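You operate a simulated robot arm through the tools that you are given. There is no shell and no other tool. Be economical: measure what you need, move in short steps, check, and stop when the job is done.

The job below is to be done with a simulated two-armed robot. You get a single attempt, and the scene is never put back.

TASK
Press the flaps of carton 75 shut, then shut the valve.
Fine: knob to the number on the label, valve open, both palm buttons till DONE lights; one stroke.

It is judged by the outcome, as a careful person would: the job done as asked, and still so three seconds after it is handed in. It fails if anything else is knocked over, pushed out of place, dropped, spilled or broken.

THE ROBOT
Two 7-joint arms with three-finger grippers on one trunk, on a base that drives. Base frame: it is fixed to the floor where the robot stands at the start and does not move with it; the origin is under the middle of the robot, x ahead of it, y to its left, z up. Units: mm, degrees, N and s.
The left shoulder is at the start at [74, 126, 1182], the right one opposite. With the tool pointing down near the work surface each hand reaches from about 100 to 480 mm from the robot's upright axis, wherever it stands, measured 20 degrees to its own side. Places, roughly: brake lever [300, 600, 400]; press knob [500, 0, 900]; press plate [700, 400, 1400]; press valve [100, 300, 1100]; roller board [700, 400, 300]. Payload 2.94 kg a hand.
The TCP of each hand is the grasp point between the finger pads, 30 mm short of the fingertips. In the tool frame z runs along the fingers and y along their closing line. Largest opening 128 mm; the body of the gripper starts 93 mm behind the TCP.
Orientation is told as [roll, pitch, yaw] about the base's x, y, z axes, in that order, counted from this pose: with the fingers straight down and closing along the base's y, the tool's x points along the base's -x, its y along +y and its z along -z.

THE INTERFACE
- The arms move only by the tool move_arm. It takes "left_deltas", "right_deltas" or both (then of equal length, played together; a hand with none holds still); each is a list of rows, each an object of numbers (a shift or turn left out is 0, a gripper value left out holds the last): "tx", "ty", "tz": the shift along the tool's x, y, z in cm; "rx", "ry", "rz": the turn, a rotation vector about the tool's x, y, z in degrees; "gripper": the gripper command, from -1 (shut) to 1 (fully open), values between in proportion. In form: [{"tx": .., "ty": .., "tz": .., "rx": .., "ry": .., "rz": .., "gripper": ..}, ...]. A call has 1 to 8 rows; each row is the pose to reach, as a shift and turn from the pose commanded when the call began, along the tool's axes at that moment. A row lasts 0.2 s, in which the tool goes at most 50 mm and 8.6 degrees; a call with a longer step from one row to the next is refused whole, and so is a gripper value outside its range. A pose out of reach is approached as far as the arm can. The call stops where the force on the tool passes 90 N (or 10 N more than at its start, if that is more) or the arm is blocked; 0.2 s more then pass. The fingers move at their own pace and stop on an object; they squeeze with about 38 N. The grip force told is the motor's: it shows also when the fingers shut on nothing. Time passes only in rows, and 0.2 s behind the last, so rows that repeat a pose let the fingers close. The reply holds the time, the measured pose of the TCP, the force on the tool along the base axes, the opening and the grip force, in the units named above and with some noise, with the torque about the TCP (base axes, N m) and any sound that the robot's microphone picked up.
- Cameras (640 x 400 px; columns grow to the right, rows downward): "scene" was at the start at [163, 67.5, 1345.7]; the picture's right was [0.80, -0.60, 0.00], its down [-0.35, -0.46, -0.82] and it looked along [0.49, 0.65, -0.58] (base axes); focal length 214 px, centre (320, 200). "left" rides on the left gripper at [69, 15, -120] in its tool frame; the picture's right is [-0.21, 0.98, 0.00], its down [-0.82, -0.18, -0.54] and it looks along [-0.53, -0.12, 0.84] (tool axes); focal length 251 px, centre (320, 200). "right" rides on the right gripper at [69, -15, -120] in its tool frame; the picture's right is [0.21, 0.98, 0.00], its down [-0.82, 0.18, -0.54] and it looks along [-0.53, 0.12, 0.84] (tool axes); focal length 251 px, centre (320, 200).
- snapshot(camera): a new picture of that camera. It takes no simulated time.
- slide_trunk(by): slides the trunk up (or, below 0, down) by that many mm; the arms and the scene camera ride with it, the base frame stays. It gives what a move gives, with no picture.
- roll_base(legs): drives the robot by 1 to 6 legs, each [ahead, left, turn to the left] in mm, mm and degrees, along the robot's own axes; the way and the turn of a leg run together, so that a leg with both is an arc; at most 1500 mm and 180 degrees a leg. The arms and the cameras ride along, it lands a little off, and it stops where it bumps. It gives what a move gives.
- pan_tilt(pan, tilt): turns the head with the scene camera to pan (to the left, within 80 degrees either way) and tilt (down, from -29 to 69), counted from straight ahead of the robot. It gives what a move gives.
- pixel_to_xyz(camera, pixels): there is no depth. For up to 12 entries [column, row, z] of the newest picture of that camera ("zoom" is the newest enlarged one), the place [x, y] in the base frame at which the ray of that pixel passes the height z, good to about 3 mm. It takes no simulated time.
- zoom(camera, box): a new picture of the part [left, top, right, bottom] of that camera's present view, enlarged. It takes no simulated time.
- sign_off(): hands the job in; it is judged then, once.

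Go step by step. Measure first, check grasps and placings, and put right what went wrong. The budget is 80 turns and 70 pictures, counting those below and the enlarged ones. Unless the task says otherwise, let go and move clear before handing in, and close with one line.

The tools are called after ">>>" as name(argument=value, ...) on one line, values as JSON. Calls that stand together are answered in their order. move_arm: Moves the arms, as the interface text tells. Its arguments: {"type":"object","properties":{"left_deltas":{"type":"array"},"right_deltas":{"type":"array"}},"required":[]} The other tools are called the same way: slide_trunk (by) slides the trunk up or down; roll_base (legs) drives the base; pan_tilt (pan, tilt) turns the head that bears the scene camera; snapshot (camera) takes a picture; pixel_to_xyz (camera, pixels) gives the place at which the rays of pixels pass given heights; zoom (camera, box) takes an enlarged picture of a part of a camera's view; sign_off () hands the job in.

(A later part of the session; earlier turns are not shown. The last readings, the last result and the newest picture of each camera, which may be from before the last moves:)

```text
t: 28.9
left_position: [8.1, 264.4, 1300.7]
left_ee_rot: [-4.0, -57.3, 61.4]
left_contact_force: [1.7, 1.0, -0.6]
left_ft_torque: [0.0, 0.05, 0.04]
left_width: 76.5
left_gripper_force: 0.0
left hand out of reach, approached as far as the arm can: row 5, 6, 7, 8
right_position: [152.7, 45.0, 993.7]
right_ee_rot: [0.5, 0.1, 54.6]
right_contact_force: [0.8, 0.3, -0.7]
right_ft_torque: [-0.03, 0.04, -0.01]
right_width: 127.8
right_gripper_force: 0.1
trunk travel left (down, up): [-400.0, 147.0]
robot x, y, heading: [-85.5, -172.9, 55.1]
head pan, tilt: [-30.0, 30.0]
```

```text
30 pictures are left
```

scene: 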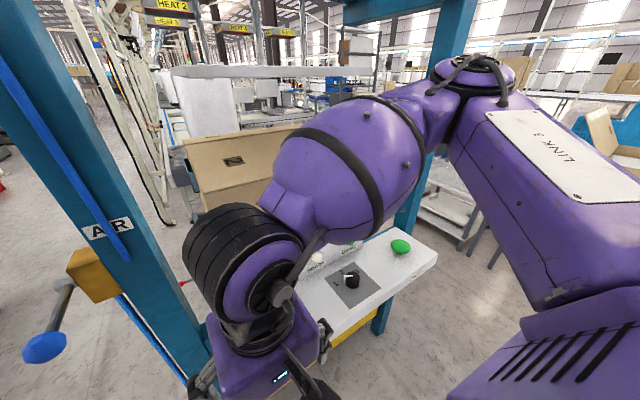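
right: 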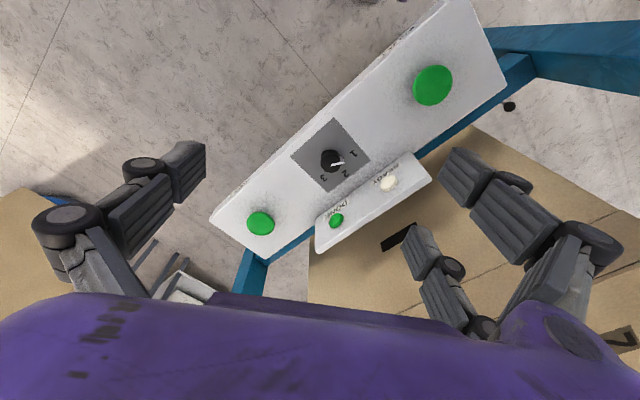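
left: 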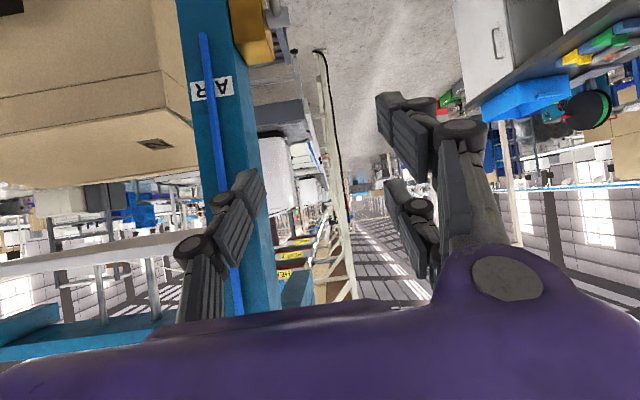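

Pitch is about right (57°), but the arm ran out of room near the body and rose to z 1301. I'll back the robot 120 mm so the ball sits at a comfortable distance.

>>> roll_base(legs=[[-120, 0, 0]])

>>> move_arm(left_deltas=[{"tz": 4}, {"tx": 3, "ty": -1, "tz": 7}, {"tx": 6, "ty": -2, "tz": 10}, {"tx": 8, "ty": -2.6, "tz": 14}, {"tx": 10.1, "ty": -3.2, "tz": 18}])

>>> pan_tilt(pan=0, tilt=30)

>>> snapshot(camera="scene")

>>> snapshot(camera="left")

```text
t: 30.2
left_position: [-63.7, 165.0, 1301.3]
left_ee_rot: [-4.4, -57.3, 61.5]
left_contact_force: [0.1, 0.0, -0.6]
left_ft_torque: [0.05, -0.03, 0.0]
left_width: 76.9
left_gripper_force: 0.1
right_position: [81.9, -52.2, 992.7]
right_ee_rot: [0.5, 0.0, 54.8]
right_contact_force: [-0.7, -0.1, -0.2]
right_ft_torque: [0.02, 0.0, 0.01]
right_width: 127.7
right_gripper_force: 0.1
trunk travel left (down, up): [-400.0, 147.0]
robot x, y, heading: [-158.8, -268.1, 55.3]
head pan, tilt: [-30.0, 30.0]
```

```text
t: 31.4
left_position: [33.5, 241.9, 1125.1]
left_ee_rot: [-4.2, -57.1, 61.5]
left_contact_force: [0.8, -0.1, -0.5]
left_ft_torque: [-0.01, 0.01, -0.01]
left_width: 77.1
left_gripper_force: 0.0
left hand out of reach, approached as far as the arm can: row 2, 3, 4, 5
right_position: [82.6, -52.6, 992.4]
right_ee_rot: [0.5, 0.2, 54.8]
right_contact_force: [0.3, -0.6, -0.5]
right_ft_torque: [-0.01, 0.03, 0.01]
right_width: 128.2
right_gripper_force: 0.0
trunk travel left (down, up): [-400.0, 147.0]
robot x, y, heading: [-154.8, -269.3, 55.3]
head pan, tilt: [-30.0, 30.0]
```

```text
t: 32.3
left_position: [32.0, 244.2, 1125.2]
left_ee_rot: [-4.3, -57.2, 61.7]
left_contact_force: [0.0, -0.9, -0.2]
left_ft_torque: [0.01, -0.03, 0.01]
left_width: 76.9
left_gripper_force: 0.0
right_position: [81.9, -51.9, 993.1]
right_ee_rot: [0.4, 0.0, 54.8]
right_contact_force: [-0.1, -0.4, -0.3]
right_ft_torque: [0.03, -0.03, 0.0]
right_width: 128.3
right_gripper_force: 0.0
trunk travel left (down, up): [-400.0, 147.0]
robot x, y, heading: [-157.1, -268.5, 55.5]
head pan, tilt: [0.0, 30.0]
```

```text
29 pictures are left
```

scene: 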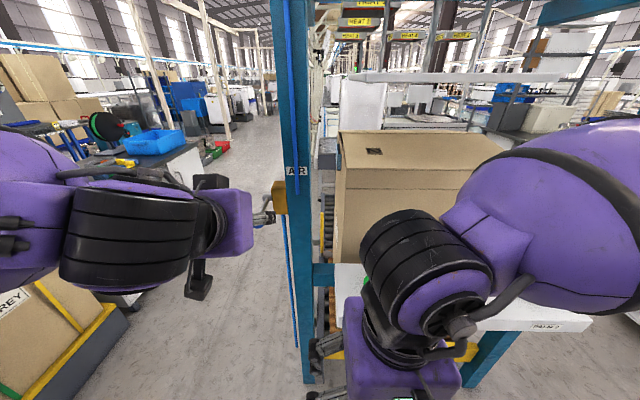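

```text
28 pictures are left
```

left: 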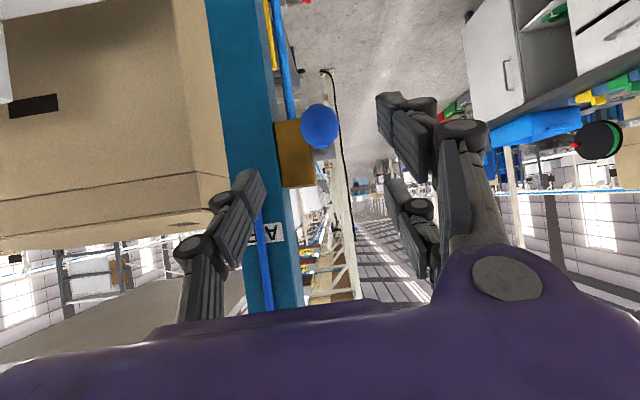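

The ball shows at (319,125) in the left camera, which matches a target 86 mm ahead and 12 mm along tool x, centred between the fingers. I'll advance and close on it.

>>> move_arm(left_deltas=[{"tx": 1.2, "tz": 3}, {"tx": 1.2, "tz": 6}, {"tx": 1.2, "tz": 8}, {"tx": 1.2, "tz": 8, "gripper": -1}, {"tx": 1.2, "tz": 8}])

>>> snapshot(camera="left")

```text
t: 33.5
left_position: [70.9, 290.6, 1073.5]
left_ee_rot: [-4.6, -57.7, 61.5]
left_contact_force: [10.5, 0.6, 5.7]
left_ft_torque: [0.05, -0.32, -0.18]
left_width: 18.8
left_gripper_force: 32.2
right_position: [83.1, -53.6, 993.5]
right_ee_rot: [0.4, 0.0, 54.7]
right_contact_force: [0.3, 0.2, 1.1]
right_ft_torque: [-0.01, 0.04, -0.01]
right_width: 127.8
right_gripper_force: 0.1
trunk travel left (down, up): [-400.0, 147.0]
robot x, y, heading: [-153.8, -269.4, 55.3]
head pan, tilt: [0.0, 30.0]
```

```text
27 pictures are left
```

left: 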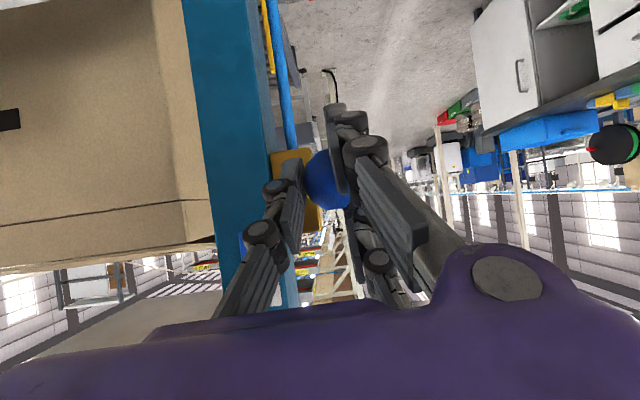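

The ball is gripped: 18.8 mm, 32 N. I'll test the downward arc by 10°, then 20°.

>>> move_arm(left_deltas=[{"tx": 0.8, "tz": 0.55}, {"tx": 1.55, "tz": 1.2}, {"tx": 2.88, "tz": 2.66}])

```text
t: 34.2
left_position: [71.5, 292.3, 1073.8]
left_ee_rot: [-6.2, -60.6, 63.3]
left_contact_force: [-20.0, -23.5, 29.8]
left_ft_torque: [-0.5, 0.13, 0.27]
left_width: 17.8
left_gripper_force: 43.5
right_position: [76.9, -57.3, 993.9]
right_ee_rot: [0.4, -0.3, 54.9]
right_contact_force: [0.6, 0.3, 0.1]
right_ft_torque: [0.02, -0.04, -0.02]
right_width: 127.6
right_gripper_force: 0.0
trunk travel left (down, up): [-400.0, 147.0]
robot x, y, heading: [-151.3, -272.1, 55.2]
head pan, tilt: [0.0, 30.0]
stopped in row 3 (left hand): the force on the tool passed its limit at 102 N (the readings are from after the stop); the commanded pose is now the measured one
```

Downward is blocked (102 N, no movement), so that is the shut stop. I'll try the upward arc.

>>> move_arm(left_deltas=[{"tx": -1.2, "tz": -0.68}, {"tx": -2.48, "tz": -1.19}, {"tx": -3.6, "tz": -1.5}])

```text
t: 35.0
left_position: [72.8, 293.0, 1097.9]
left_ee_rot: [-5.2, -58.5, 62.2]
left_contact_force: [-11.3, -45.8, -31.2]
left_ft_torque: [-3.55, 2.78, 2.23]
left_width: 18.9
left_gripper_force: 44.3
right_position: [80.8, -56.2, 994.3]
right_ee_rot: [0.5, 0.0, 54.9]
right_contact_force: [-0.2, -1.0, -0.1]
right_ft_torque: [0.02, 0.02, -0.05]
right_width: 128.2
right_gripper_force: 0.0
trunk travel left (down, up): [-400.0, 147.0]
robot x, y, heading: [-154.5, -268.1, 55.3]
head pan, tilt: [0.0, 30.0]
```

It moved up 24 mm with a moderate load. I'll check that the lever turned rather than the fingers slipping.

>>> zoom(camera="left", box=[220, 80, 420, 230])

>>> zoom(camera="scene", box=[200, 150, 320, 270])

```text
2.67 times, centred on (320, 155) of left
```

zoom: 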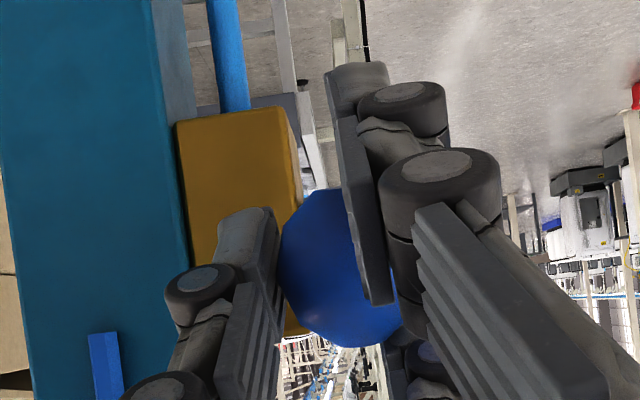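

```text
3.33 times, centred on (260, 210) of scene
```

zoom: 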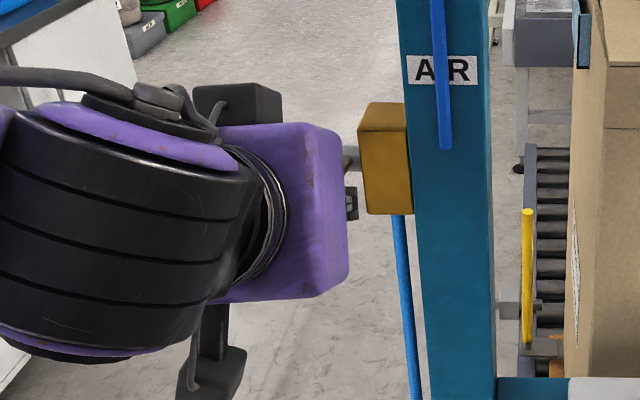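

The ball is still held and the lever is turning upward. I'll continue the arc to about 50°.

>>> move_arm(left_deltas=[{"tx": -1.36, "tz": -0.22}, {"tx": -2.93, "tz": -0.27}, {"tx": -4.3, "tz": -0.13}, {"tx": -5.85, "tz": 0.23}])

```text
t: 36.0
left_position: [92.4, 320.5, 1152.1]
left_ee_rot: [-5.4, -59.4, 62.1]
left_contact_force: [2.5, -44.0, -18.1]
left_ft_torque: [-3.01, 3.19, 2.14]
left_width: 19.0
left_gripper_force: 43.6
right_position: [82.8, -57.8, 994.6]
right_ee_rot: [0.6, -0.1, 54.9]
right_contact_force: [-0.1, -0.2, 0.8]
right_ft_torque: [-0.02, 0.0, -0.02]
right_width: 128.3
right_gripper_force: 0.0
trunk travel left (down, up): [-400.0, 147.0]
robot x, y, heading: [-153.2, -275.1, 55.3]
head pan, tilt: [0.0, 30.0]
```

It's turning well, to about 42°. I'll go on to vertical.

>>> move_arm(left_deltas=[{"tx": -1.28, "tz": 0.48}, {"tx": -2.67, "tz": 1.23}, {"tx": -3.79, "tz": 2.04}, {"tx": -4.94, "tz": 3.12}, {"tx": -5.81, "tz": 4.18}, {"tx": -6.64, "tz": 5.53}, {"tx": -6.64, "tz": 5.53}])

>>> zoom(camera="scene", box=[200, 130, 320, 250])

```text
t: 37.0
left_position: [108.7, 346.1, 1177.0]
left_ee_rot: [-5.4, -58.4, 61.3]
left_contact_force: [-17.4, -44.6, 22.5]
left_ft_torque: [-2.1, 3.87, 1.7]
left_width: 22.0
left_gripper_force: 45.0
right_position: [76.2, -59.3, 996.6]
right_ee_rot: [0.5, -0.4, 55.0]
right_contact_force: [-0.1, -0.3, 0.0]
right_ft_torque: [-0.05, -0.02, 0.0]
right_width: 127.7
right_gripper_force: 0.1
trunk travel left (down, up): [-400.0, 147.0]
robot x, y, heading: [-157.4, -270.5, 55.6]
head pan, tilt: [0.0, 30.0]
stopped in row 4 (left hand): the force on the tool passed its limit at 97 N (the readings are from after the stop); the commanded pose is now the measured one
```

```text
3.33 times, centred on (260, 190) of scene
```

zoom: 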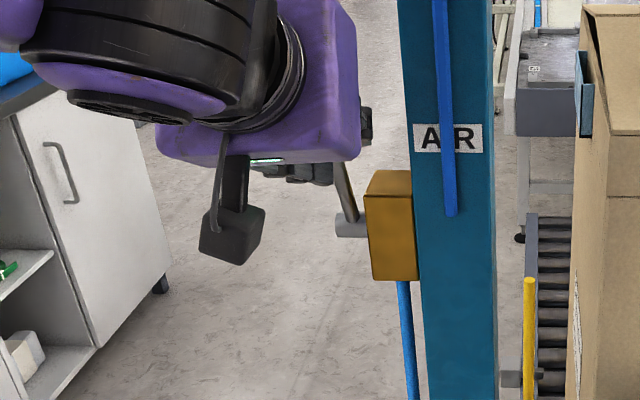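

It stopped by force at roughly 65–70°, and the lever is already steep. I'll push on mostly forward in small steps.

>>> move_arm(left_deltas=[{"tx": -0.6, "tz": 0.6}, {"tx": -1.1, "tz": 1.2}, {"tx": -1.6, "tz": 1.8}, {"tx": -2.1, "tz": 2.5}, {"tx": -2.4, "tz": 3.2}, {"tx": -2.7, "tz": 4.0}])

>>> zoom(camera="left", box=[200, 80, 440, 230])

```text
t: 37.5
left_position: [109.5, 346.4, 1177.0]
left_ee_rot: [-5.2, -57.8, 60.9]
left_contact_force: [-34.0, -49.1, 36.0]
left_ft_torque: [-2.37, 4.81, 2.11]
left_width: 22.1
left_gripper_force: 45.1
right_position: [72.8, -61.3, 996.6]
right_ee_rot: [0.4, -0.6, 55.2]
right_contact_force: [0.0, 0.0, 0.4]
right_ft_torque: [-0.01, -0.08, -0.03]
right_width: 128.2
right_gripper_force: 0.0
trunk travel left (down, up): [-400.0, 147.0]
robot x, y, heading: [-158.7, -274.7, 55.5]
head pan, tilt: [0.0, 30.0]
stopped in row 2 (left hand): the force on the tool passed its limit at 95 N (the readings are from after the stop); the commanded pose is now the measured one
```

```text
2.67 times, centred on (320, 155) of left
```

zoom: 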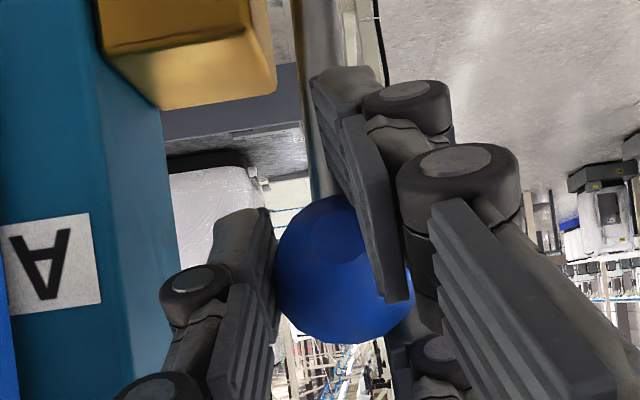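

By the left image the ball has slid to the fingertips, and I estimate the lever at about 84°, probably against its stop. I'll let go, back off and look.

>>> move_arm(left_deltas=[{"gripper": 0.3}, {"gripper": 0.3}, {"tz": -4}, {"tz": -8}, {"tz": -11, "tx": 2}])

>>> zoom(camera="scene", box=[220, 120, 460, 330])

>>> snapshot(camera="left")

```text
t: 38.7
left_position: [55.9, 272.2, 1210.8]
left_ee_rot: [-5.0, -57.3, 60.9]
left_contact_force: [-0.1, 0.2, 0.4]
left_ft_torque: [0.02, -0.03, 0.05]
left_width: 83.2
left_gripper_force: 0.0
right_position: [78.3, -54.3, 993.8]
right_ee_rot: [0.5, -0.1, 55.0]
right_contact_force: [-0.1, -0.4, -0.1]
right_ft_torque: [0.04, -0.03, 0.01]
right_width: 128.0
right_gripper_force: 0.0
trunk travel left (down, up): [-400.0, 147.0]
robot x, y, heading: [-155.9, -270.4, 55.5]
head pan, tilt: [0.0, 30.0]
```

```text
1.90 times, centred on (340, 225) of scene
```

zoom: 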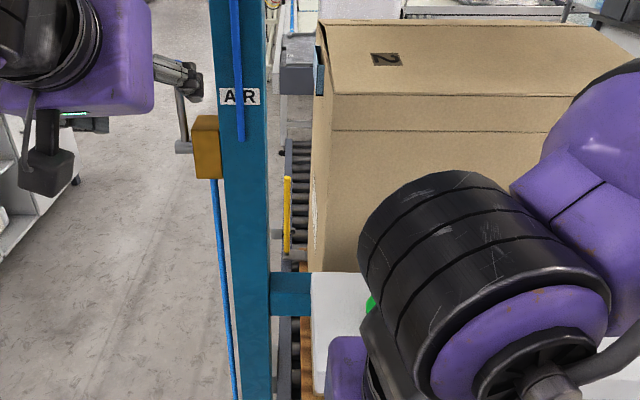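

```text
21 pictures are left
```

left: 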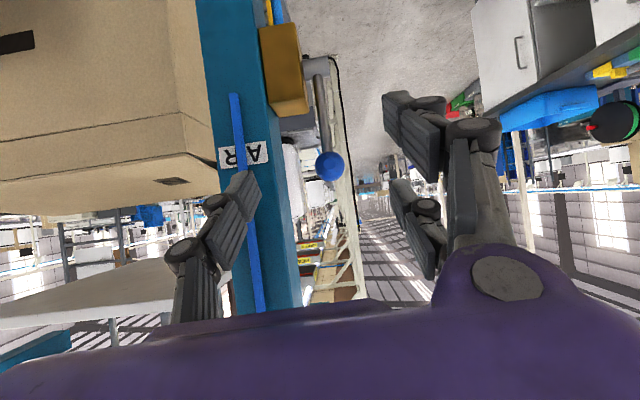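

The lever now stands up from the hub and looks parallel to the post. I'll check the ball's position numerically.

>>> pixel_to_xyz(camera="left", pixels=[[329, 165, 1178], [329, 165, 1170], [315, 66, 1068]])

>>> zoom(camera="right", box=[0, 0, 640, 400])

```text
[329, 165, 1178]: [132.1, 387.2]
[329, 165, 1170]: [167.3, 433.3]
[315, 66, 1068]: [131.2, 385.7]
```

```text
1.00 times, centred on (320, 200) of right (not enlarged: the box is as wide or as high as the picture)
```

zoom: 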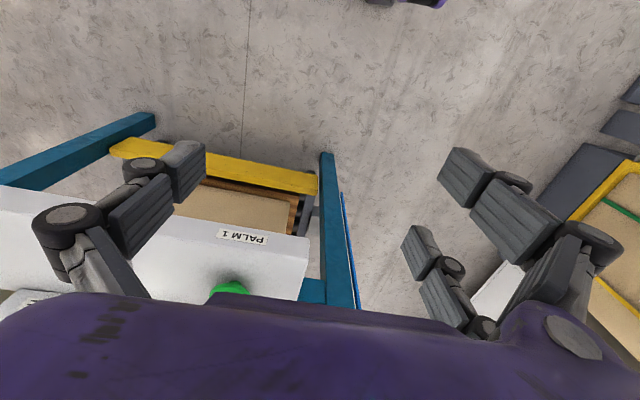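

The ball is directly above the hub at (132,387,1178), so the lever is vertical and the valve open. Next I'll pull the left hand back and down-pointing, then drive right to stand in front of the panel.

>>> move_arm(left_deltas=[{"tx": 1.54, "tz": -2.4, "ry": 3}, {"tx": 3.1, "tz": -4.8, "ry": 11}, {"tx": 4.6, "tz": -7.2, "ry": 19}, {"tx": 6.2, "tz": -9.6, "ry": 27}, {"tx": 7.7, "tz": -12, "ry": 35}, {"tx": 9.2, "tz": -14.4, "ry": 43}, {"tx": 10.8, "tz": -16.8, "ry": 50}, {"tx": 10.8, "tz": -16.8, "ry": 57, "gripper": -1}])

>>> roll_base(legs=[[0, -340, 0], [150, 0, 0]])

>>> snapshot(camera="right")

```text
t: 40.5
left_position: [-49.6, 106.2, 1210.5]
left_ee_rot: [-2.8, -0.2, 56.8]
left_contact_force: [-0.3, 0.7, -0.2]
left_ft_torque: [-0.03, 0.02, 0.05]
left_width: 23.6
left_gripper_force: 3.8
right_position: [80.3, -53.1, 993.3]
right_ee_rot: [0.3, 0.1, 55.1]
right_contact_force: [-0.1, 0.3, 0.6]
right_ft_torque: [-0.02, 0.04, 0.03]
right_width: 128.0
right_gripper_force: 0.1
trunk travel left (down, up): [-400.0, 147.0]
robot x, y, heading: [-157.3, -270.6, 55.3]
head pan, tilt: [0.0, 30.0]
```

```text
t: 45.0
left_position: [316.1, 36.7, 1209.9]
left_ee_rot: [-2.6, -0.4, 56.7]
left_contact_force: [-0.4, -0.7, -0.2]
left_ft_torque: [-0.01, -0.02, -0.05]
left_width: 0.1
left_gripper_force: 3.0
right_position: [445.3, -123.9, 994.3]
right_ee_rot: [0.4, -0.1, 54.9]
right_contact_force: [0.5, -0.5, -0.3]
right_ft_torque: [0.02, 0.04, 0.03]
right_width: 127.8
right_gripper_force: 0.0
trunk travel left (down, up): [-400.0, 147.0]
robot x, y, heading: [208.0, -341.7, 55.3]
head pan, tilt: [0.0, 30.0]
```

```text
19 pictures are left
```

right: 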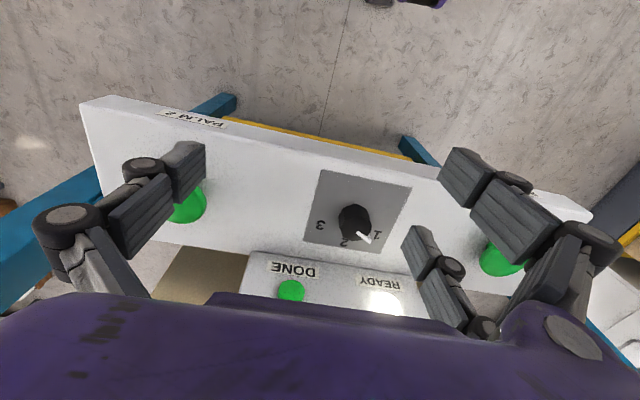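

READY (385,302) is now lit, so the air is on. The knob (354,222) points to 1. I'll zoom in and locate it exactly.

>>> zoom(camera="right", box=[280, 160, 440, 260])

>>> pixel_to_xyz(camera="right", pixels=[[354, 222, 880], [377, 236, 860], [343, 242, 860], [320, 226, 860], [354, 215, 860], [187, 205, 880], [502, 260, 880], [370, 241, 885]])

```text
4.00 times, centred on (360, 210) of right
```

zoom: 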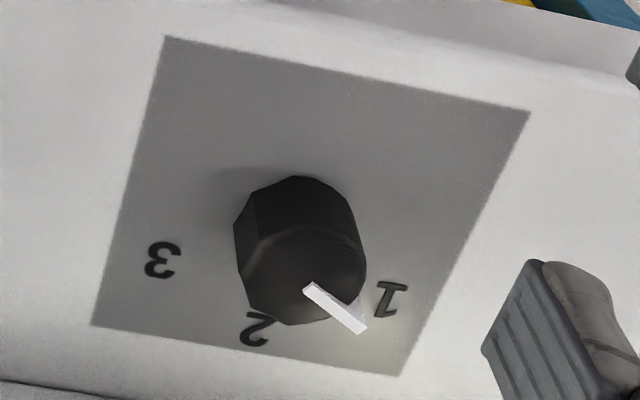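

```text
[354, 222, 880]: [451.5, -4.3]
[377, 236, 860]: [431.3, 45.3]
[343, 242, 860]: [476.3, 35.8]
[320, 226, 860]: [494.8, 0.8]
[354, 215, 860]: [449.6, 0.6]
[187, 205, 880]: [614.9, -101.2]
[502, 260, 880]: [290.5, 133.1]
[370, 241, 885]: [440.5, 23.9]
```

The knob centre works out at about (447,-4), and marks 1/2/3 lie at about +50/0/-50°, so it needs 100° clockwise. I'll pre-turn the right hand 50° the other way above the knob and send the left hand over its own palm button.

>>> move_arm(left_deltas=[{"tx": -0.8, "ty": 1}, {"tx": -1.6, "ty": 2}, {"tx": -2.4, "ty": 3}, {"tx": -3.2, "ty": 4}, {"tx": -4, "ty": 5}, {"tx": -4.8, "ty": 6}, {"tx": -5.5, "ty": 6.9}], right_deltas=[{"tx": -1, "ty": 0, "rz": -7, "gripper": 0.0}, {"tx": -2.5, "ty": 1.2, "rz": -14}, {"tx": -4, "ty": 2.4, "rz": -21}, {"tx": -5.5, "ty": 3.5, "rz": -28}, {"tx": -7, "ty": 4.6, "rz": -35}, {"tx": -8.5, "ty": 5.7, "rz": -42}, {"tx": -9.9, "ty": 6.7, "tz": 2, "rz": -50}])

>>> snapshot(camera="right")

```text
t: 46.6
left_position: [286.6, 119.3, 1208.6]
left_ee_rot: [-2.7, -0.6, 56.7]
left_contact_force: [-1.1, 0.6, 0.0]
left_ft_torque: [0.07, -0.04, 0.0]
left_width: 0.0
left_gripper_force: 2.9
right_position: [493.6, -48.5, 1064.5]
right_ee_rot: [0.2, -0.4, 103.0]
right_contact_force: [-1.3, -0.6, 0.7]
right_ft_torque: [0.03, -0.05, -0.03]
right_width: 63.8
right_gripper_force: 0.0
right hand out of reach, approached as far as the arm can: row 2, 3, 4, 5, 6, 7
trunk travel left (down, up): [-400.0, 147.0]
robot x, y, heading: [209.8, -341.8, 55.3]
head pan, tilt: [0.0, 30.0]
```

```text
17 pictures are left
```

right: 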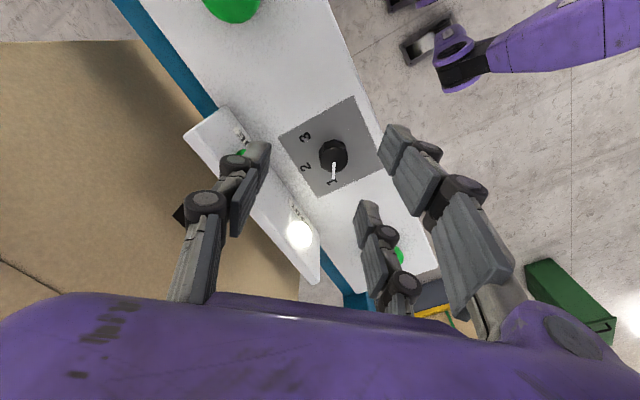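

The right hand couldn't reach the centre and stopped at (494,-49,1065). I'll shift the base 120 mm left so the knob lies on the right hand's own side, and lower the trunk 120 mm.

>>> roll_base(legs=[[0, 120, 0]])

>>> slide_trunk(by=-120)

>>> snapshot(camera="right")

```text
t: 48.3
left_position: [190.3, 189.2, 1207.7]
left_ee_rot: [-2.7, -0.4, 56.6]
left_contact_force: [0.1, 0.3, 0.7]
left_ft_torque: [-0.02, 0.02, 0.02]
left_width: 0.0
left_gripper_force: 2.9
right_position: [398.5, 21.7, 1062.2]
right_ee_rot: [0.3, -0.3, 102.8]
right_contact_force: [-0.1, -0.3, 0.0]
right_ft_torque: [-0.03, 0.01, -0.01]
right_width: 63.9
right_gripper_force: 0.2
trunk travel left (down, up): [-400.0, 147.0]
robot x, y, heading: [110.0, -271.7, 55.3]
head pan, tilt: [0.0, 30.0]
```

```text
t: 49.8
left_position: [190.9, 188.6, 1087.7]
left_ee_rot: [-2.7, -0.5, 56.7]
left_contact_force: [0.5, -0.1, 0.0]
left_ft_torque: [-0.01, -0.01, -0.02]
left_width: 0.0
left_gripper_force: 2.4
right_position: [397.5, 21.5, 943.5]
right_ee_rot: [0.3, -0.3, 102.7]
right_contact_force: [0.1, -0.6, 0.3]
right_ft_torque: [0.01, 0.01, -0.01]
right_width: 64.2
right_gripper_force: 0.1
trunk travel left (down, up): [-280.0, 267.0]
robot x, y, heading: [111.2, -274.3, 55.3]
head pan, tilt: [0.0, 30.0]
```

```text
16 pictures are left
```

right: 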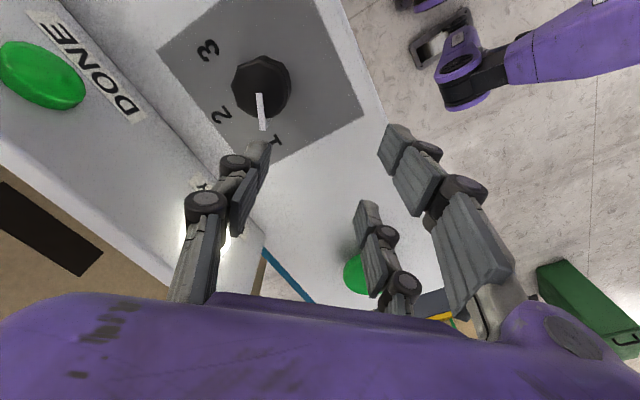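

READY stays lit. The knob top is at (262,88) here; I'll measure it again from this closer view.

>>> pixel_to_xyz(camera="right", pixels=[[261, 92, 885], [262, 76, 860], [262, 125, 885], [278, 140, 858], [207, 50, 858], [221, 115, 858]])

```text
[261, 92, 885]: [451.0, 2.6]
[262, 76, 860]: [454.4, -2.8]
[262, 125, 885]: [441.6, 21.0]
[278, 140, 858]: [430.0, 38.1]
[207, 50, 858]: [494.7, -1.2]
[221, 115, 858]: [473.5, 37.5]
```

The knob centre is about (450,0). I'll move over it, lower to TCP z ≈ 900 and close on it.

>>> move_arm(right_deltas=[{"tx": 1.6, "ty": -2.3}, {"tx": 3.28, "ty": -4.63}, {"tx": 3.28, "ty": -4.63, "tz": 2}, {"tx": 3.28, "ty": -4.63, "tz": 4.3}, {"tx": 3.28, "ty": -4.63, "tz": 4.3, "gripper": -0.6}, {"tx": 3.28, "ty": -4.63, "tz": 4.3, "gripper": -1}, {"tx": 3.28, "ty": -4.63, "tz": 4.3, "gripper": -1}])

>>> snapshot(camera="right")

```text
t: 51.4
left_position: [193.8, 189.9, 1086.7]
left_ee_rot: [-2.7, -0.3, 56.6]
left_contact_force: [-0.5, -0.6, 0.7]
left_ft_torque: [0.02, -0.02, -0.01]
left_width: 0.0
left_gripper_force: 2.9
right_position: [455.4, -0.4, 897.8]
right_ee_rot: [0.2, -0.3, 102.7]
right_contact_force: [26.1, 4.7, 4.3]
right_ft_torque: [-0.03, -0.89, -0.31]
right_width: 28.6
right_gripper_force: 44.8
trunk travel left (down, up): [-280.0, 267.0]
robot x, y, heading: [108.5, -273.8, 55.2]
head pan, tilt: [0.0, 30.0]
```

```text
15 pictures are left
```

right: 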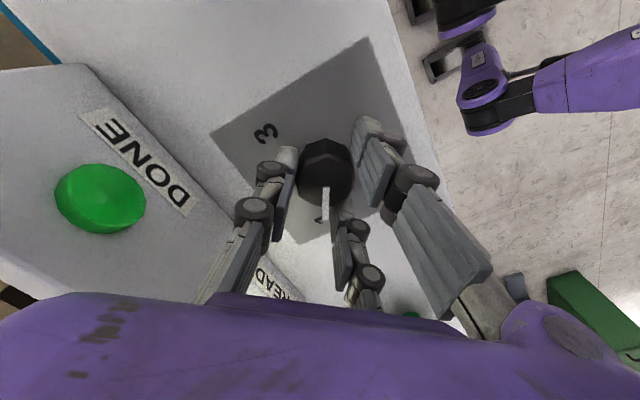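

The knob is gripped (28.6 mm, 45 N) and centred in the fingers. I'll turn it clockwise, first 64°, also easing the 5 mm side offset.

>>> move_arm(right_deltas=[{"ty": -0.5, "rz": 8}, {"ty": -0.5, "rz": 16}, {"ty": -0.5, "rz": 24}, {"ty": -0.5, "rz": 32}, {"ty": -0.5, "rz": 40}, {"ty": -0.5, "rz": 48}, {"ty": -0.5, "rz": 56}, {"ty": -0.5, "rz": 64}])

>>> snapshot(camera="right")

```text
t: 53.2
left_position: [190.5, 187.1, 1089.2]
left_ee_rot: [-2.7, -0.6, 56.6]
left_contact_force: [-0.2, 0.0, 1.1]
left_ft_torque: [0.02, -0.01, 0.03]
left_width: 0.0
left_gripper_force: 3.1
right_position: [454.7, -4.2, 898.7]
right_ee_rot: [0.3, 0.4, 38.6]
right_contact_force: [-2.3, -25.7, -8.4]
right_ft_torque: [0.04, 0.25, 0.16]
right_width: 25.2
right_gripper_force: 45.4
trunk travel left (down, up): [-280.0, 267.0]
robot x, y, heading: [111.8, -270.0, 55.2]
head pan, tilt: [0.0, 30.0]
```

```text
14 pictures are left
```

right: 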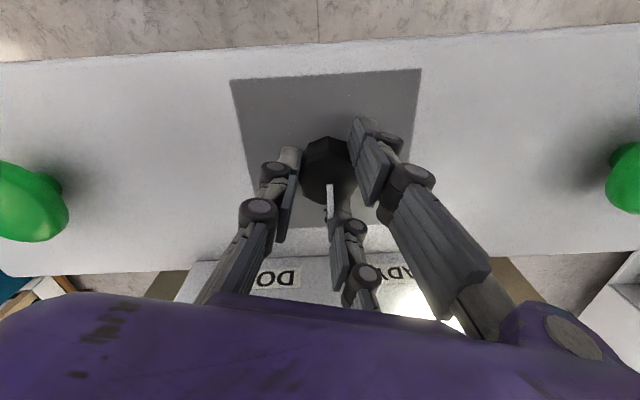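

The knob turned with the hand: the pointer is still at (329,200) in the hand's view. I'll turn another 46°.

>>> move_arm(right_deltas=[{"rz": 8}, {"rz": 16}, {"rz": 24}, {"rz": 32}, {"rz": 40}, {"rz": 46}, {"rz": 46}])

>>> move_arm(right_deltas=[{"gripper": 0}, {"gripper": 0}, {"tz": -3}, {"tz": -7}, {"tz": -10}])

>>> snapshot(camera="right")

```text
t: 54.8
left_position: [190.4, 189.1, 1087.8]
left_ee_rot: [-2.6, -0.4, 56.5]
left_contact_force: [-0.3, 0.1, -0.3]
left_ft_torque: [0.02, 0.01, -0.01]
left_width: 0.0
left_gripper_force: 2.9
right_position: [450.8, -4.9, 897.7]
right_ee_rot: [-0.3, 0.6, -7.3]
right_contact_force: [-29.7, -26.3, -32.1]
right_ft_torque: [0.27, 0.6, 0.1]
right_width: 25.0
right_gripper_force: 45.1
trunk travel left (down, up): [-280.0, 267.0]
robot x, y, heading: [112.5, -275.1, 55.5]
head pan, tilt: [0.0, 30.0]
```

```text
t: 56.0
left_position: [190.5, 189.9, 1088.4]
left_ee_rot: [-2.6, -0.5, 56.7]
left_contact_force: [-0.9, 0.8, -0.1]
left_ft_torque: [-0.04, 0.04, 0.02]
left_width: 0.0
left_gripper_force: 3.2
right_position: [455.4, 0.6, 998.8]
right_ee_rot: [0.1, 0.4, -7.2]
right_contact_force: [-0.5, 0.3, 0.4]
right_ft_torque: [0.0, -0.02, -0.01]
right_width: 64.1
right_gripper_force: 0.1
trunk travel left (down, up): [-280.0, 267.0]
robot x, y, heading: [111.4, -272.4, 55.1]
head pan, tilt: [0.0, 30.0]
```

```text
13 pictures are left
```

right: 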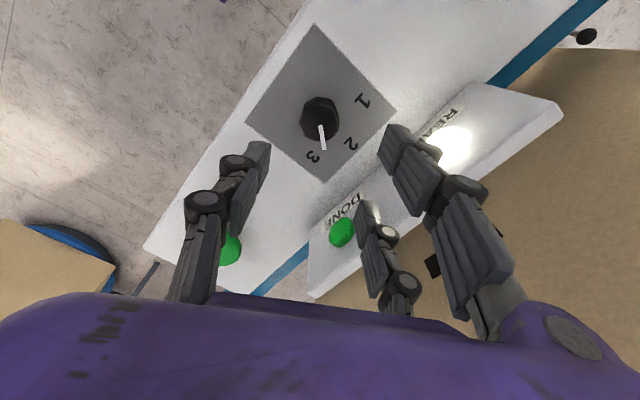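

Released. The pointer tip is at (323,149), and mark 3 is at (313,157). I'll check the angles in plan.

>>> zoom(camera="right", box=[240, 60, 410, 190])

>>> pixel_to_xyz(camera="right", pixels=[[323, 149, 885], [321, 127, 885], [313, 157, 858], [362, 100, 858], [350, 144, 858], [320, 113, 858], [316, 25, 858], [247, 122, 858], [398, 106, 858], [323, 182, 858]])

```text
3.08 times, centred on (325, 125) of right
```

zoom: 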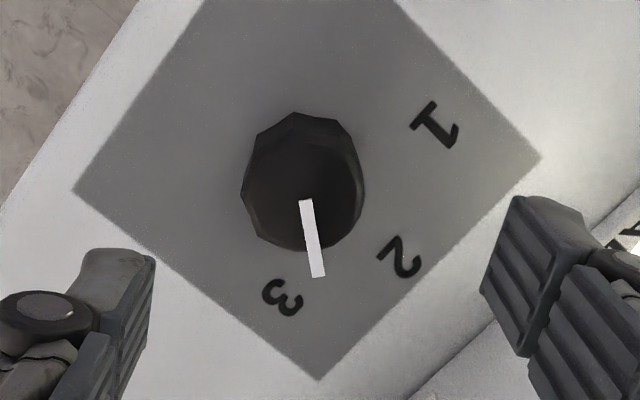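

```text
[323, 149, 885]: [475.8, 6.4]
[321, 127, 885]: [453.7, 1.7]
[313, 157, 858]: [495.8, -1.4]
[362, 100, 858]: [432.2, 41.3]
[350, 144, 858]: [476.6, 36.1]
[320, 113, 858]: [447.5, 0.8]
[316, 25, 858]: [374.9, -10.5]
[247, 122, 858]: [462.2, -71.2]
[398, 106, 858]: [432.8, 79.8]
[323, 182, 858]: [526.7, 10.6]
```

The pointer lies at about 12°, but mark 3 is at about -3°, so it is around 15° short. I'll regrip the knob and turn it another 15° or so.

>>> move_arm(right_deltas=[{"tx": 0.2, "ty": -0.3, "tz": 4}, {"tx": 0.2, "ty": -0.3, "tz": 8}, {"tx": 0.2, "ty": -0.3, "tz": 10.1}, {"tx": 0.2, "ty": -0.3, "tz": 10.1, "gripper": -1}, {"tx": 0.2, "ty": -0.3, "tz": 10.1}, {"tx": 0.2, "ty": -0.3, "tz": 10.1, "rz": 8}, {"tx": 0.2, "ty": -0.3, "tz": 10.1, "rz": 16}, {"tx": 0.2, "ty": -0.3, "tz": 10.1, "rz": 16}])

>>> move_arm(right_deltas=[{"gripper": 0}, {"gripper": 0}, {"tz": -3}, {"tz": -7}, {"tz": -10}])

>>> zoom(camera="right", box=[240, 60, 410, 190])

```text
t: 57.8
left_position: [190.5, 189.3, 1087.1]
left_ee_rot: [-2.8, -0.5, 56.6]
left_contact_force: [-0.1, -0.3, -0.5]
left_ft_torque: [0.01, 0.0, 0.04]
left_width: 0.0
left_gripper_force: 3.0
right_position: [453.5, -3.2, 896.8]
right_ee_rot: [-0.1, 0.4, -23.3]
right_contact_force: [-5.8, -7.9, -12.1]
right_ft_torque: [-0.24, -0.12, 0.01]
right_width: 30.2
right_gripper_force: 45.1
trunk travel left (down, up): [-280.0, 267.0]
robot x, y, heading: [109.6, -274.1, 55.1]
head pan, tilt: [0.0, 30.0]
```

```text
t: 59.0
left_position: [190.8, 189.1, 1087.4]
left_ee_rot: [-2.6, -0.3, 56.6]
left_contact_force: [0.5, 0.3, -0.5]
left_ft_torque: [0.02, -0.03, 0.0]
left_width: 0.0
left_gripper_force: 3.3
right_position: [454.4, -3.7, 998.9]
right_ee_rot: [0.2, 0.4, -23.2]
right_contact_force: [0.5, 0.1, -0.3]
right_ft_torque: [0.01, 0.01, 0.0]
right_width: 64.0
right_gripper_force: 0.1
trunk travel left (down, up): [-280.0, 267.0]
robot x, y, heading: [111.7, -274.8, 55.2]
head pan, tilt: [0.0, 30.0]
```

```text
3.08 times, centred on (325, 125) of right
```

zoom: 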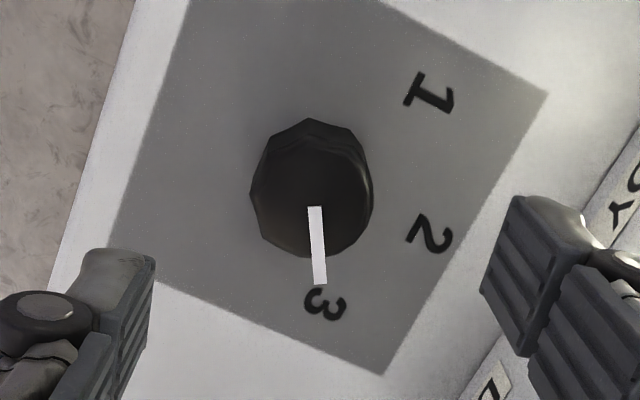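

>>> pixel_to_xyz(camera="zoom", pixels=[[320, 282, 885], [314, 208, 885], [325, 304, 858], [428, 93, 858], [430, 233, 858]])

```text
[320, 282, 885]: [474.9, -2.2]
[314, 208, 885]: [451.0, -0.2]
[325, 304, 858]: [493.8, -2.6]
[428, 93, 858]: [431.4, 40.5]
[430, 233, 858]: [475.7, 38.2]
```

The pointer now lies at -5° against mark 3's -3°, so the knob is at 3. I'll drive back right 120 mm and look at both hands and the press before pressing.

>>> roll_base(legs=[[0, -120, 0]])

>>> snapshot(camera="scene")

```text
t: 60.7
left_position: [286.9, 124.4, 1087.6]
left_ee_rot: [-2.7, -0.4, 56.4]
left_contact_force: [-0.4, 0.1, -0.3]
left_ft_torque: [-0.02, 0.0, -0.02]
left_width: 0.0
left_gripper_force: 3.0
right_position: [550.0, -68.7, 997.6]
right_ee_rot: [0.2, 0.4, -23.4]
right_contact_force: [0.6, 0.5, -0.3]
right_ft_torque: [0.0, 0.04, 0.01]
right_width: 64.1
right_gripper_force: 0.2
trunk travel left (down, up): [-280.0, 267.0]
robot x, y, heading: [205.7, -343.0, 55.4]
head pan, tilt: [0.0, 30.0]
```

```text
10 pictures are left
```

scene: 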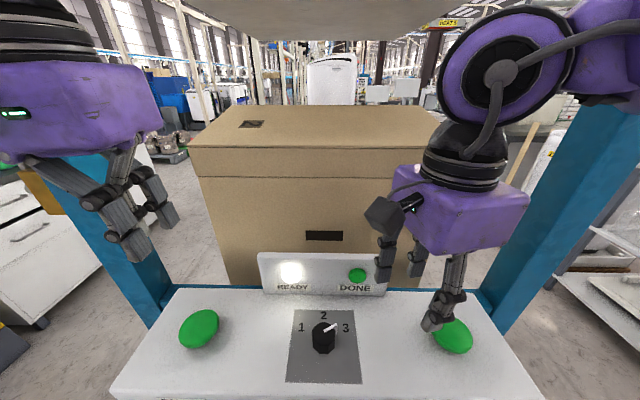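

A clear view: pointer at 3, READY lit, buttons at (199,328) and (453,336). I'll fix the button positions.

>>> pixel_to_xyz(camera="scene", pixels=[[199, 326, 885], [453, 334, 885], [199, 326, 875], [453, 334, 875]])

```text
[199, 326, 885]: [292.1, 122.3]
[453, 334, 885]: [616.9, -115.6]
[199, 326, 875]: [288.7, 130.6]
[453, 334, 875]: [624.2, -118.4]
```

I'll bring both shut hands to about 20 mm above their buttons.

>>> move_arm(left_deltas=[{"tz": 3.8}, {"tz": 7.6}, {"tz": 11.3}, {"tz": 13}, {"tz": 15}], right_deltas=[{"tx": -2, "ty": -0.3, "gripper": -1}, {"tx": -4, "ty": -0.7}, {"tx": -6, "ty": -1}, {"tx": -7.86, "ty": -1.3, "tz": 3}, {"tx": -7.86, "ty": -1.3, "tz": 6}])

>>> snapshot(camera="scene")

```text
t: 61.9
left_position: [294.4, 120.1, 938.0]
left_ee_rot: [-2.7, -0.4, 56.5]
left_contact_force: [0.2, -0.3, 0.0]
left_ft_torque: [-0.02, -0.01, 0.02]
left_width: 0.1
left_gripper_force: 3.0
right_position: [614.6, -110.8, 937.5]
right_ee_rot: [0.1, 0.4, -23.2]
right_contact_force: [0.3, 0.1, 0.2]
right_ft_torque: [-0.01, 0.01, 0.0]
right_width: 0.1
right_gripper_force: 3.0
trunk travel left (down, up): [-280.0, 267.0]
robot x, y, heading: [205.8, -340.3, 55.3]
head pan, tilt: [0.0, 30.0]
```

```text
9 pictures are left
```

scene: 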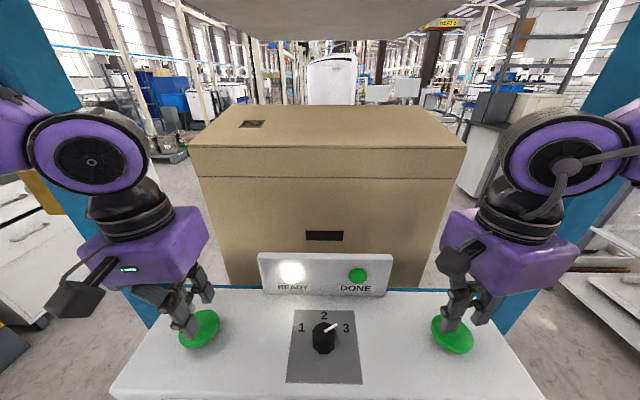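

Both hands sit over their buttons, clear of the plate. I'll press both together and hold.

>>> move_arm(left_deltas=[{"tz": 1.5}, {"tz": 2.4}, {"tz": 3.2}, {"tz": 3.2}, {"tz": 3.2}, {"tz": 3.2}, {"tz": 3.2}, {"tz": 3.2}], right_deltas=[{"tz": 1.5}, {"tz": 2.4}, {"tz": 3.2}, {"tz": 3.2}, {"tz": 3.2}, {"tz": 3.2}, {"tz": 3.2}, {"tz": 3.2}])

>>> snapshot(camera="scene")

```text
t: 63.7
left_position: [294.7, 119.0, 906.2]
left_ee_rot: [-2.6, -0.3, 56.5]
left_contact_force: [-0.9, 1.3, 2.5]
left_ft_torque: [0.06, 0.05, -0.04]
left_width: 0.0
left_gripper_force: 3.6
right_position: [615.1, -110.8, 905.5]
right_ee_rot: [0.1, 0.4, -23.3]
right_contact_force: [0.6, 1.3, 2.7]
right_ft_torque: [0.06, 0.0, -0.02]
right_width: 0.0
right_gripper_force: 2.9
trunk travel left (down, up): [-280.0, 267.0]
robot x, y, heading: [207.2, -340.3, 55.2]
head pan, tilt: [0.0, 30.0]
```

```text
8 pictures are left
```

scene: 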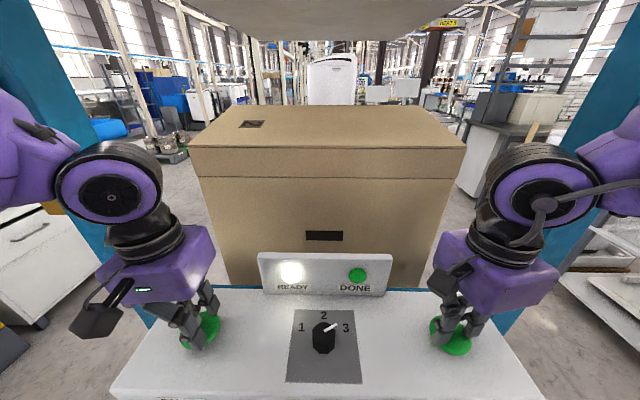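

Contact on both is only about 2.5 N, so the buttons have just begun to move. I'll press about 12 mm deeper and hold.

>>> move_arm(left_deltas=[{"tz": 0.5}, {"tz": 0.9}, {"tz": 1.2}, {"tz": 1.2}, {"tz": 1.2}, {"tz": 1.2}, {"tz": 1.2}, {"tz": 1.2}], right_deltas=[{"tz": 0.5}, {"tz": 0.9}, {"tz": 1.2}, {"tz": 1.2}, {"tz": 1.2}, {"tz": 1.2}, {"tz": 1.2}, {"tz": 1.2}])

>>> snapshot(camera="scene")

```text
t: 65.5
left_position: [295.6, 117.9, 897.7]
left_ee_rot: [-2.7, -0.9, 56.5]
left_contact_force: [7.1, 9.6, 42.4]
left_ft_torque: [0.47, 0.2, -0.14]
left_width: 0.0
left_gripper_force: 2.9
right_position: [613.8, -112.9, 895.9]
right_ee_rot: [0.4, 0.5, -23.2]
right_contact_force: [4.4, -0.5, 50.9]
right_ft_torque: [0.25, -0.42, 0.03]
right_width: 5.9
right_gripper_force: 3.2
trunk travel left (down, up): [-280.0, 267.0]
robot x, y, heading: [213.1, -338.3, 55.2]
head pan, tilt: [0.0, 30.0]
heard: click, click
```

```text
7 pictures are left
```

scene: 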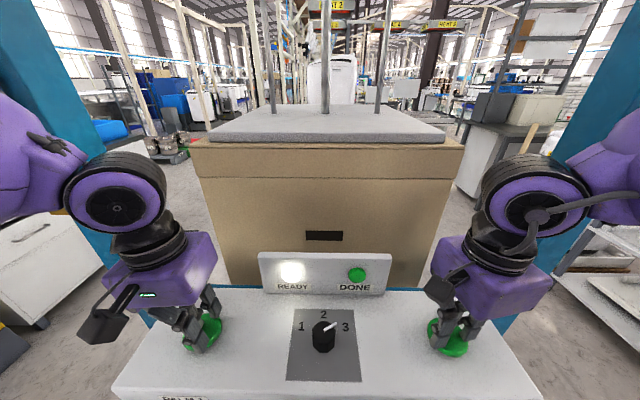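

Two clicks were heard and the plate is down on the carton. DONE isn't lit yet, so I'll keep holding.

>>> move_arm(left_deltas=[{"tz": 0}, {"tz": 0}, {"tz": 0}, {"tz": 0}, {"tz": 0}, {"tz": 0}, {"tz": 0}, {"tz": 0}], right_deltas=[{"tz": 0}, {"tz": 0}, {"tz": 0}, {"tz": 0}, {"tz": 0}, {"tz": 0}, {"tz": 0}, {"tz": 0}])

>>> snapshot(camera="scene")

```text
t: 67.3
left_position: [294.1, 116.9, 896.8]
left_ee_rot: [-2.6, -0.8, 56.5]
left_contact_force: [5.3, 6.5, 43.0]
left_ft_torque: [0.39, 0.19, -0.09]
left_width: 0.0
left_gripper_force: 3.0
right_position: [614.7, -113.1, 895.4]
right_ee_rot: [0.4, 0.4, -23.3]
right_contact_force: [1.6, -2.2, 49.4]
right_ft_torque: [-0.07, -0.45, 0.07]
right_width: 5.9
right_gripper_force: 2.9
trunk travel left (down, up): [-280.0, 267.0]
robot x, y, heading: [207.8, -339.7, 55.2]
head pan, tilt: [0.0, 30.0]
```

```text
6 pictures are left
```

scene: 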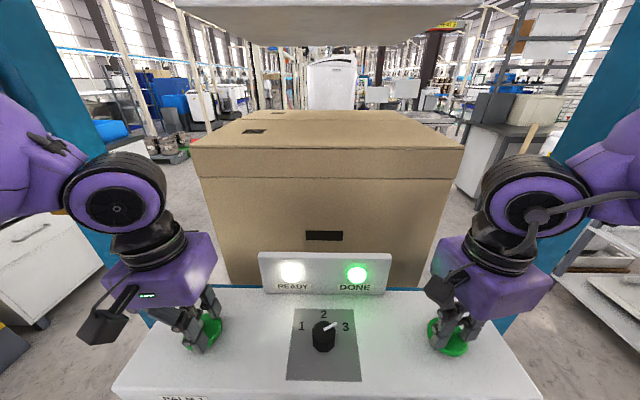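

DONE is lit and the plate is back up, so the stroke is done. I'll raise the trunk to lift both hands off the buttons, then lift the left hand further.

>>> slide_trunk(by=120)

>>> move_arm(left_deltas=[{"tz": -4}, {"tz": -8}, {"tz": -12}, {"tz": -16}, {"tz": -19}])

>>> roll_base(legs=[[-150, 0, 0], [0, 340, 0]])

```text
t: 68.8
left_position: [294.2, 119.5, 1013.3]
left_ee_rot: [-2.7, -0.3, 56.4]
left_contact_force: [0.4, -0.1, 0.3]
left_ft_torque: [0.03, 0.03, -0.03]
left_width: 0.0
left_gripper_force: 3.1
right_position: [616.2, -111.7, 1013.6]
right_ee_rot: [-0.1, 0.4, -23.2]
right_contact_force: [-0.3, 0.6, -0.6]
right_ft_torque: [0.0, 0.03, -0.01]
right_width: 0.2
right_gripper_force: 2.2
trunk travel left (down, up): [-400.0, 147.0]
robot x, y, heading: [206.2, -340.3, 55.3]
head pan, tilt: [0.0, 30.0]
```

```text
t: 70.0
left_position: [285.6, 120.8, 1204.6]
left_ee_rot: [-2.7, -0.3, 56.5]
left_contact_force: [-0.2, 0.0, -0.1]
left_ft_torque: [-0.01, 0.01, 0.0]
left_width: 0.2
left_gripper_force: 2.7
right_position: [614.9, -112.5, 1013.2]
right_ee_rot: [0.1, 0.4, -23.2]
right_contact_force: [0.4, -0.8, -0.2]
right_ft_torque: [0.04, 0.01, 0.02]
right_width: 0.3
right_gripper_force: 2.9
trunk travel left (down, up): [-400.0, 147.0]
robot x, y, heading: [210.0, -338.7, 55.4]
head pan, tilt: [0.0, 30.0]
```

```text
t: 74.5
left_position: [-77.3, 187.5, 1203.1]
left_ee_rot: [-2.7, -0.4, 56.7]
left_contact_force: [0.0, -0.5, -0.3]
left_ft_torque: [0.0, 0.02, -0.03]
left_width: 0.1
left_gripper_force: 2.7
right_position: [253.5, -42.9, 1013.4]
right_ee_rot: [0.2, 0.5, -23.0]
right_contact_force: [-0.3, -0.6, 0.6]
right_ft_torque: [0.02, -0.01, 0.03]
right_width: 0.0
right_gripper_force: 3.5
trunk travel left (down, up): [-400.0, 147.0]
robot x, y, heading: [-152.3, -274.7, 55.1]
head pan, tilt: [0.0, 30.0]
```

The left hand is at (-77,188,1203) and free. I'll pitch the fingers forward again while advancing to a pre-grasp in front of the lever ball.

>>> move_arm(left_deltas=[{"tx": -3, "ty": -1, "ry": -7.1, "gripper": 0.2}, {"tx": -6, "ty": -2, "ry": -14.2}, {"tx": -9, "ty": -3, "ry": -21.3}, {"tx": -11, "ty": -4, "ry": -28.4}, {"tx": -12, "ty": -5, "ry": -35.5}, {"tx": -13, "ty": -5.7, "ry": -42.6}, {"tx": -13.7, "ty": -6.1, "tz": -0.4, "ry": -49.7}, {"tx": -14.4, "ty": -6.4, "tz": -0.8, "ry": -57}])

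>>> snapshot(camera="left")

```text
t: 76.3
left_position: [55.5, 273.6, 1214.3]
left_ee_rot: [-5.0, -57.3, 61.0]
left_contact_force: [-0.6, -0.3, -0.2]
left_ft_torque: [0.02, -0.01, 0.02]
left_width: 76.8
left_gripper_force: 0.2
right_position: [254.4, -43.2, 1012.7]
right_ee_rot: [0.1, 0.4, -23.0]
right_contact_force: [0.0, -0.2, -0.3]
right_ft_torque: [-0.01, -0.01, 0.0]
right_width: 0.0
right_gripper_force: 3.3
trunk travel left (down, up): [-400.0, 147.0]
robot x, y, heading: [-151.9, -274.8, 55.5]
head pan, tilt: [0.0, 30.0]
```

```text
5 pictures are left
```

left: 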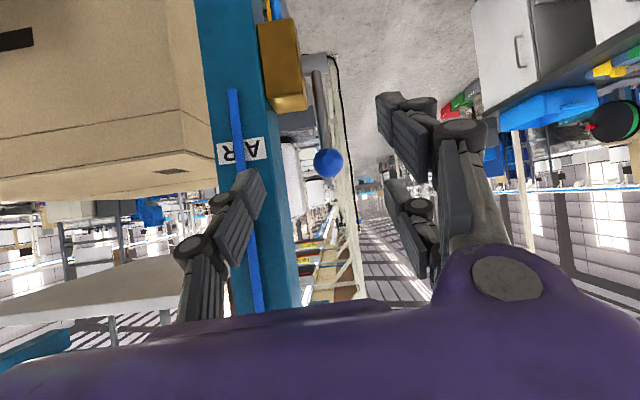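

By its size and pixel (328,163), the ball is about 131 mm ahead and 45 mm up in the tool frame, vertically above the hub. I'll narrow the fingers, go in around it and grip.

>>> move_arm(left_deltas=[{"tx": -2.2, "ty": -0.1, "tz": 2.5, "gripper": -0.15}, {"tx": -4.4, "ty": -0.2, "tz": 5}, {"tx": -4.4, "ty": -0.2, "tz": 8}, {"tx": -4.4, "ty": -0.2, "tz": 11}, {"tx": -4.4, "ty": -0.2, "tz": 11, "gripper": -1}, {"tx": -4.4, "ty": -0.2, "tz": 11}])

```text
t: 77.7
left_position: [127.9, 365.5, 1194.8]
left_ee_rot: [-5.0, -57.4, 60.5]
left_contact_force: [16.8, -8.1, 0.6]
left_ft_torque: [-0.06, -0.38, -0.27]
left_width: 17.0
left_gripper_force: 42.8
right_position: [255.7, -45.1, 1012.5]
right_ee_rot: [0.0, 0.6, -23.1]
right_contact_force: [0.1, 0.3, 0.6]
right_ft_torque: [0.0, 0.01, -0.01]
right_width: 0.1
right_gripper_force: 3.2
trunk travel left (down, up): [-400.0, 147.0]
robot x, y, heading: [-154.0, -273.9, 55.5]
head pan, tilt: [0.0, 30.0]
```

The ball is gripped (17 mm, 43 N). Now I'll run the arc in reverse: pull toward me and down, to 30° first.

>>> move_arm(left_deltas=[{"tx": 1.2, "tz": -1.55}, {"tx": 2.66, "tz": -2.88}, {"tx": 4.32, "tz": -3.93}, {"tx": 6.14, "tz": -4.67}, {"tx": 8.07, "tz": -5.09}, {"tx": 10.03, "tz": -5.17}])

```text
t: 79.1
left_position: [67.9, 287.9, 1136.4]
left_ee_rot: [-5.1, -57.1, 61.1]
left_contact_force: [0.1, -0.2, -0.4]
left_ft_torque: [-0.04, -0.04, -0.03]
left_width: 0.0
left_gripper_force: 2.9
right_position: [252.7, -42.7, 1013.7]
right_ee_rot: [0.0, 0.4, -22.9]
right_contact_force: [0.2, 1.3, -0.5]
right_ft_torque: [-0.03, -0.04, -0.01]
right_width: 0.2
right_gripper_force: 3.0
trunk travel left (down, up): [-400.0, 147.0]
robot x, y, heading: [-153.0, -275.9, 55.6]
head pan, tilt: [0.0, 30.0]
```

Width 0 means the ball slipped out. I'll look where the lever is now.

>>> snapshot(camera="left")

```text
4 pictures are left
```

left: 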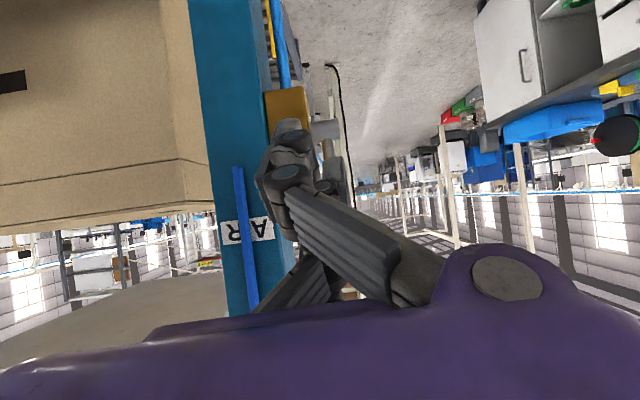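

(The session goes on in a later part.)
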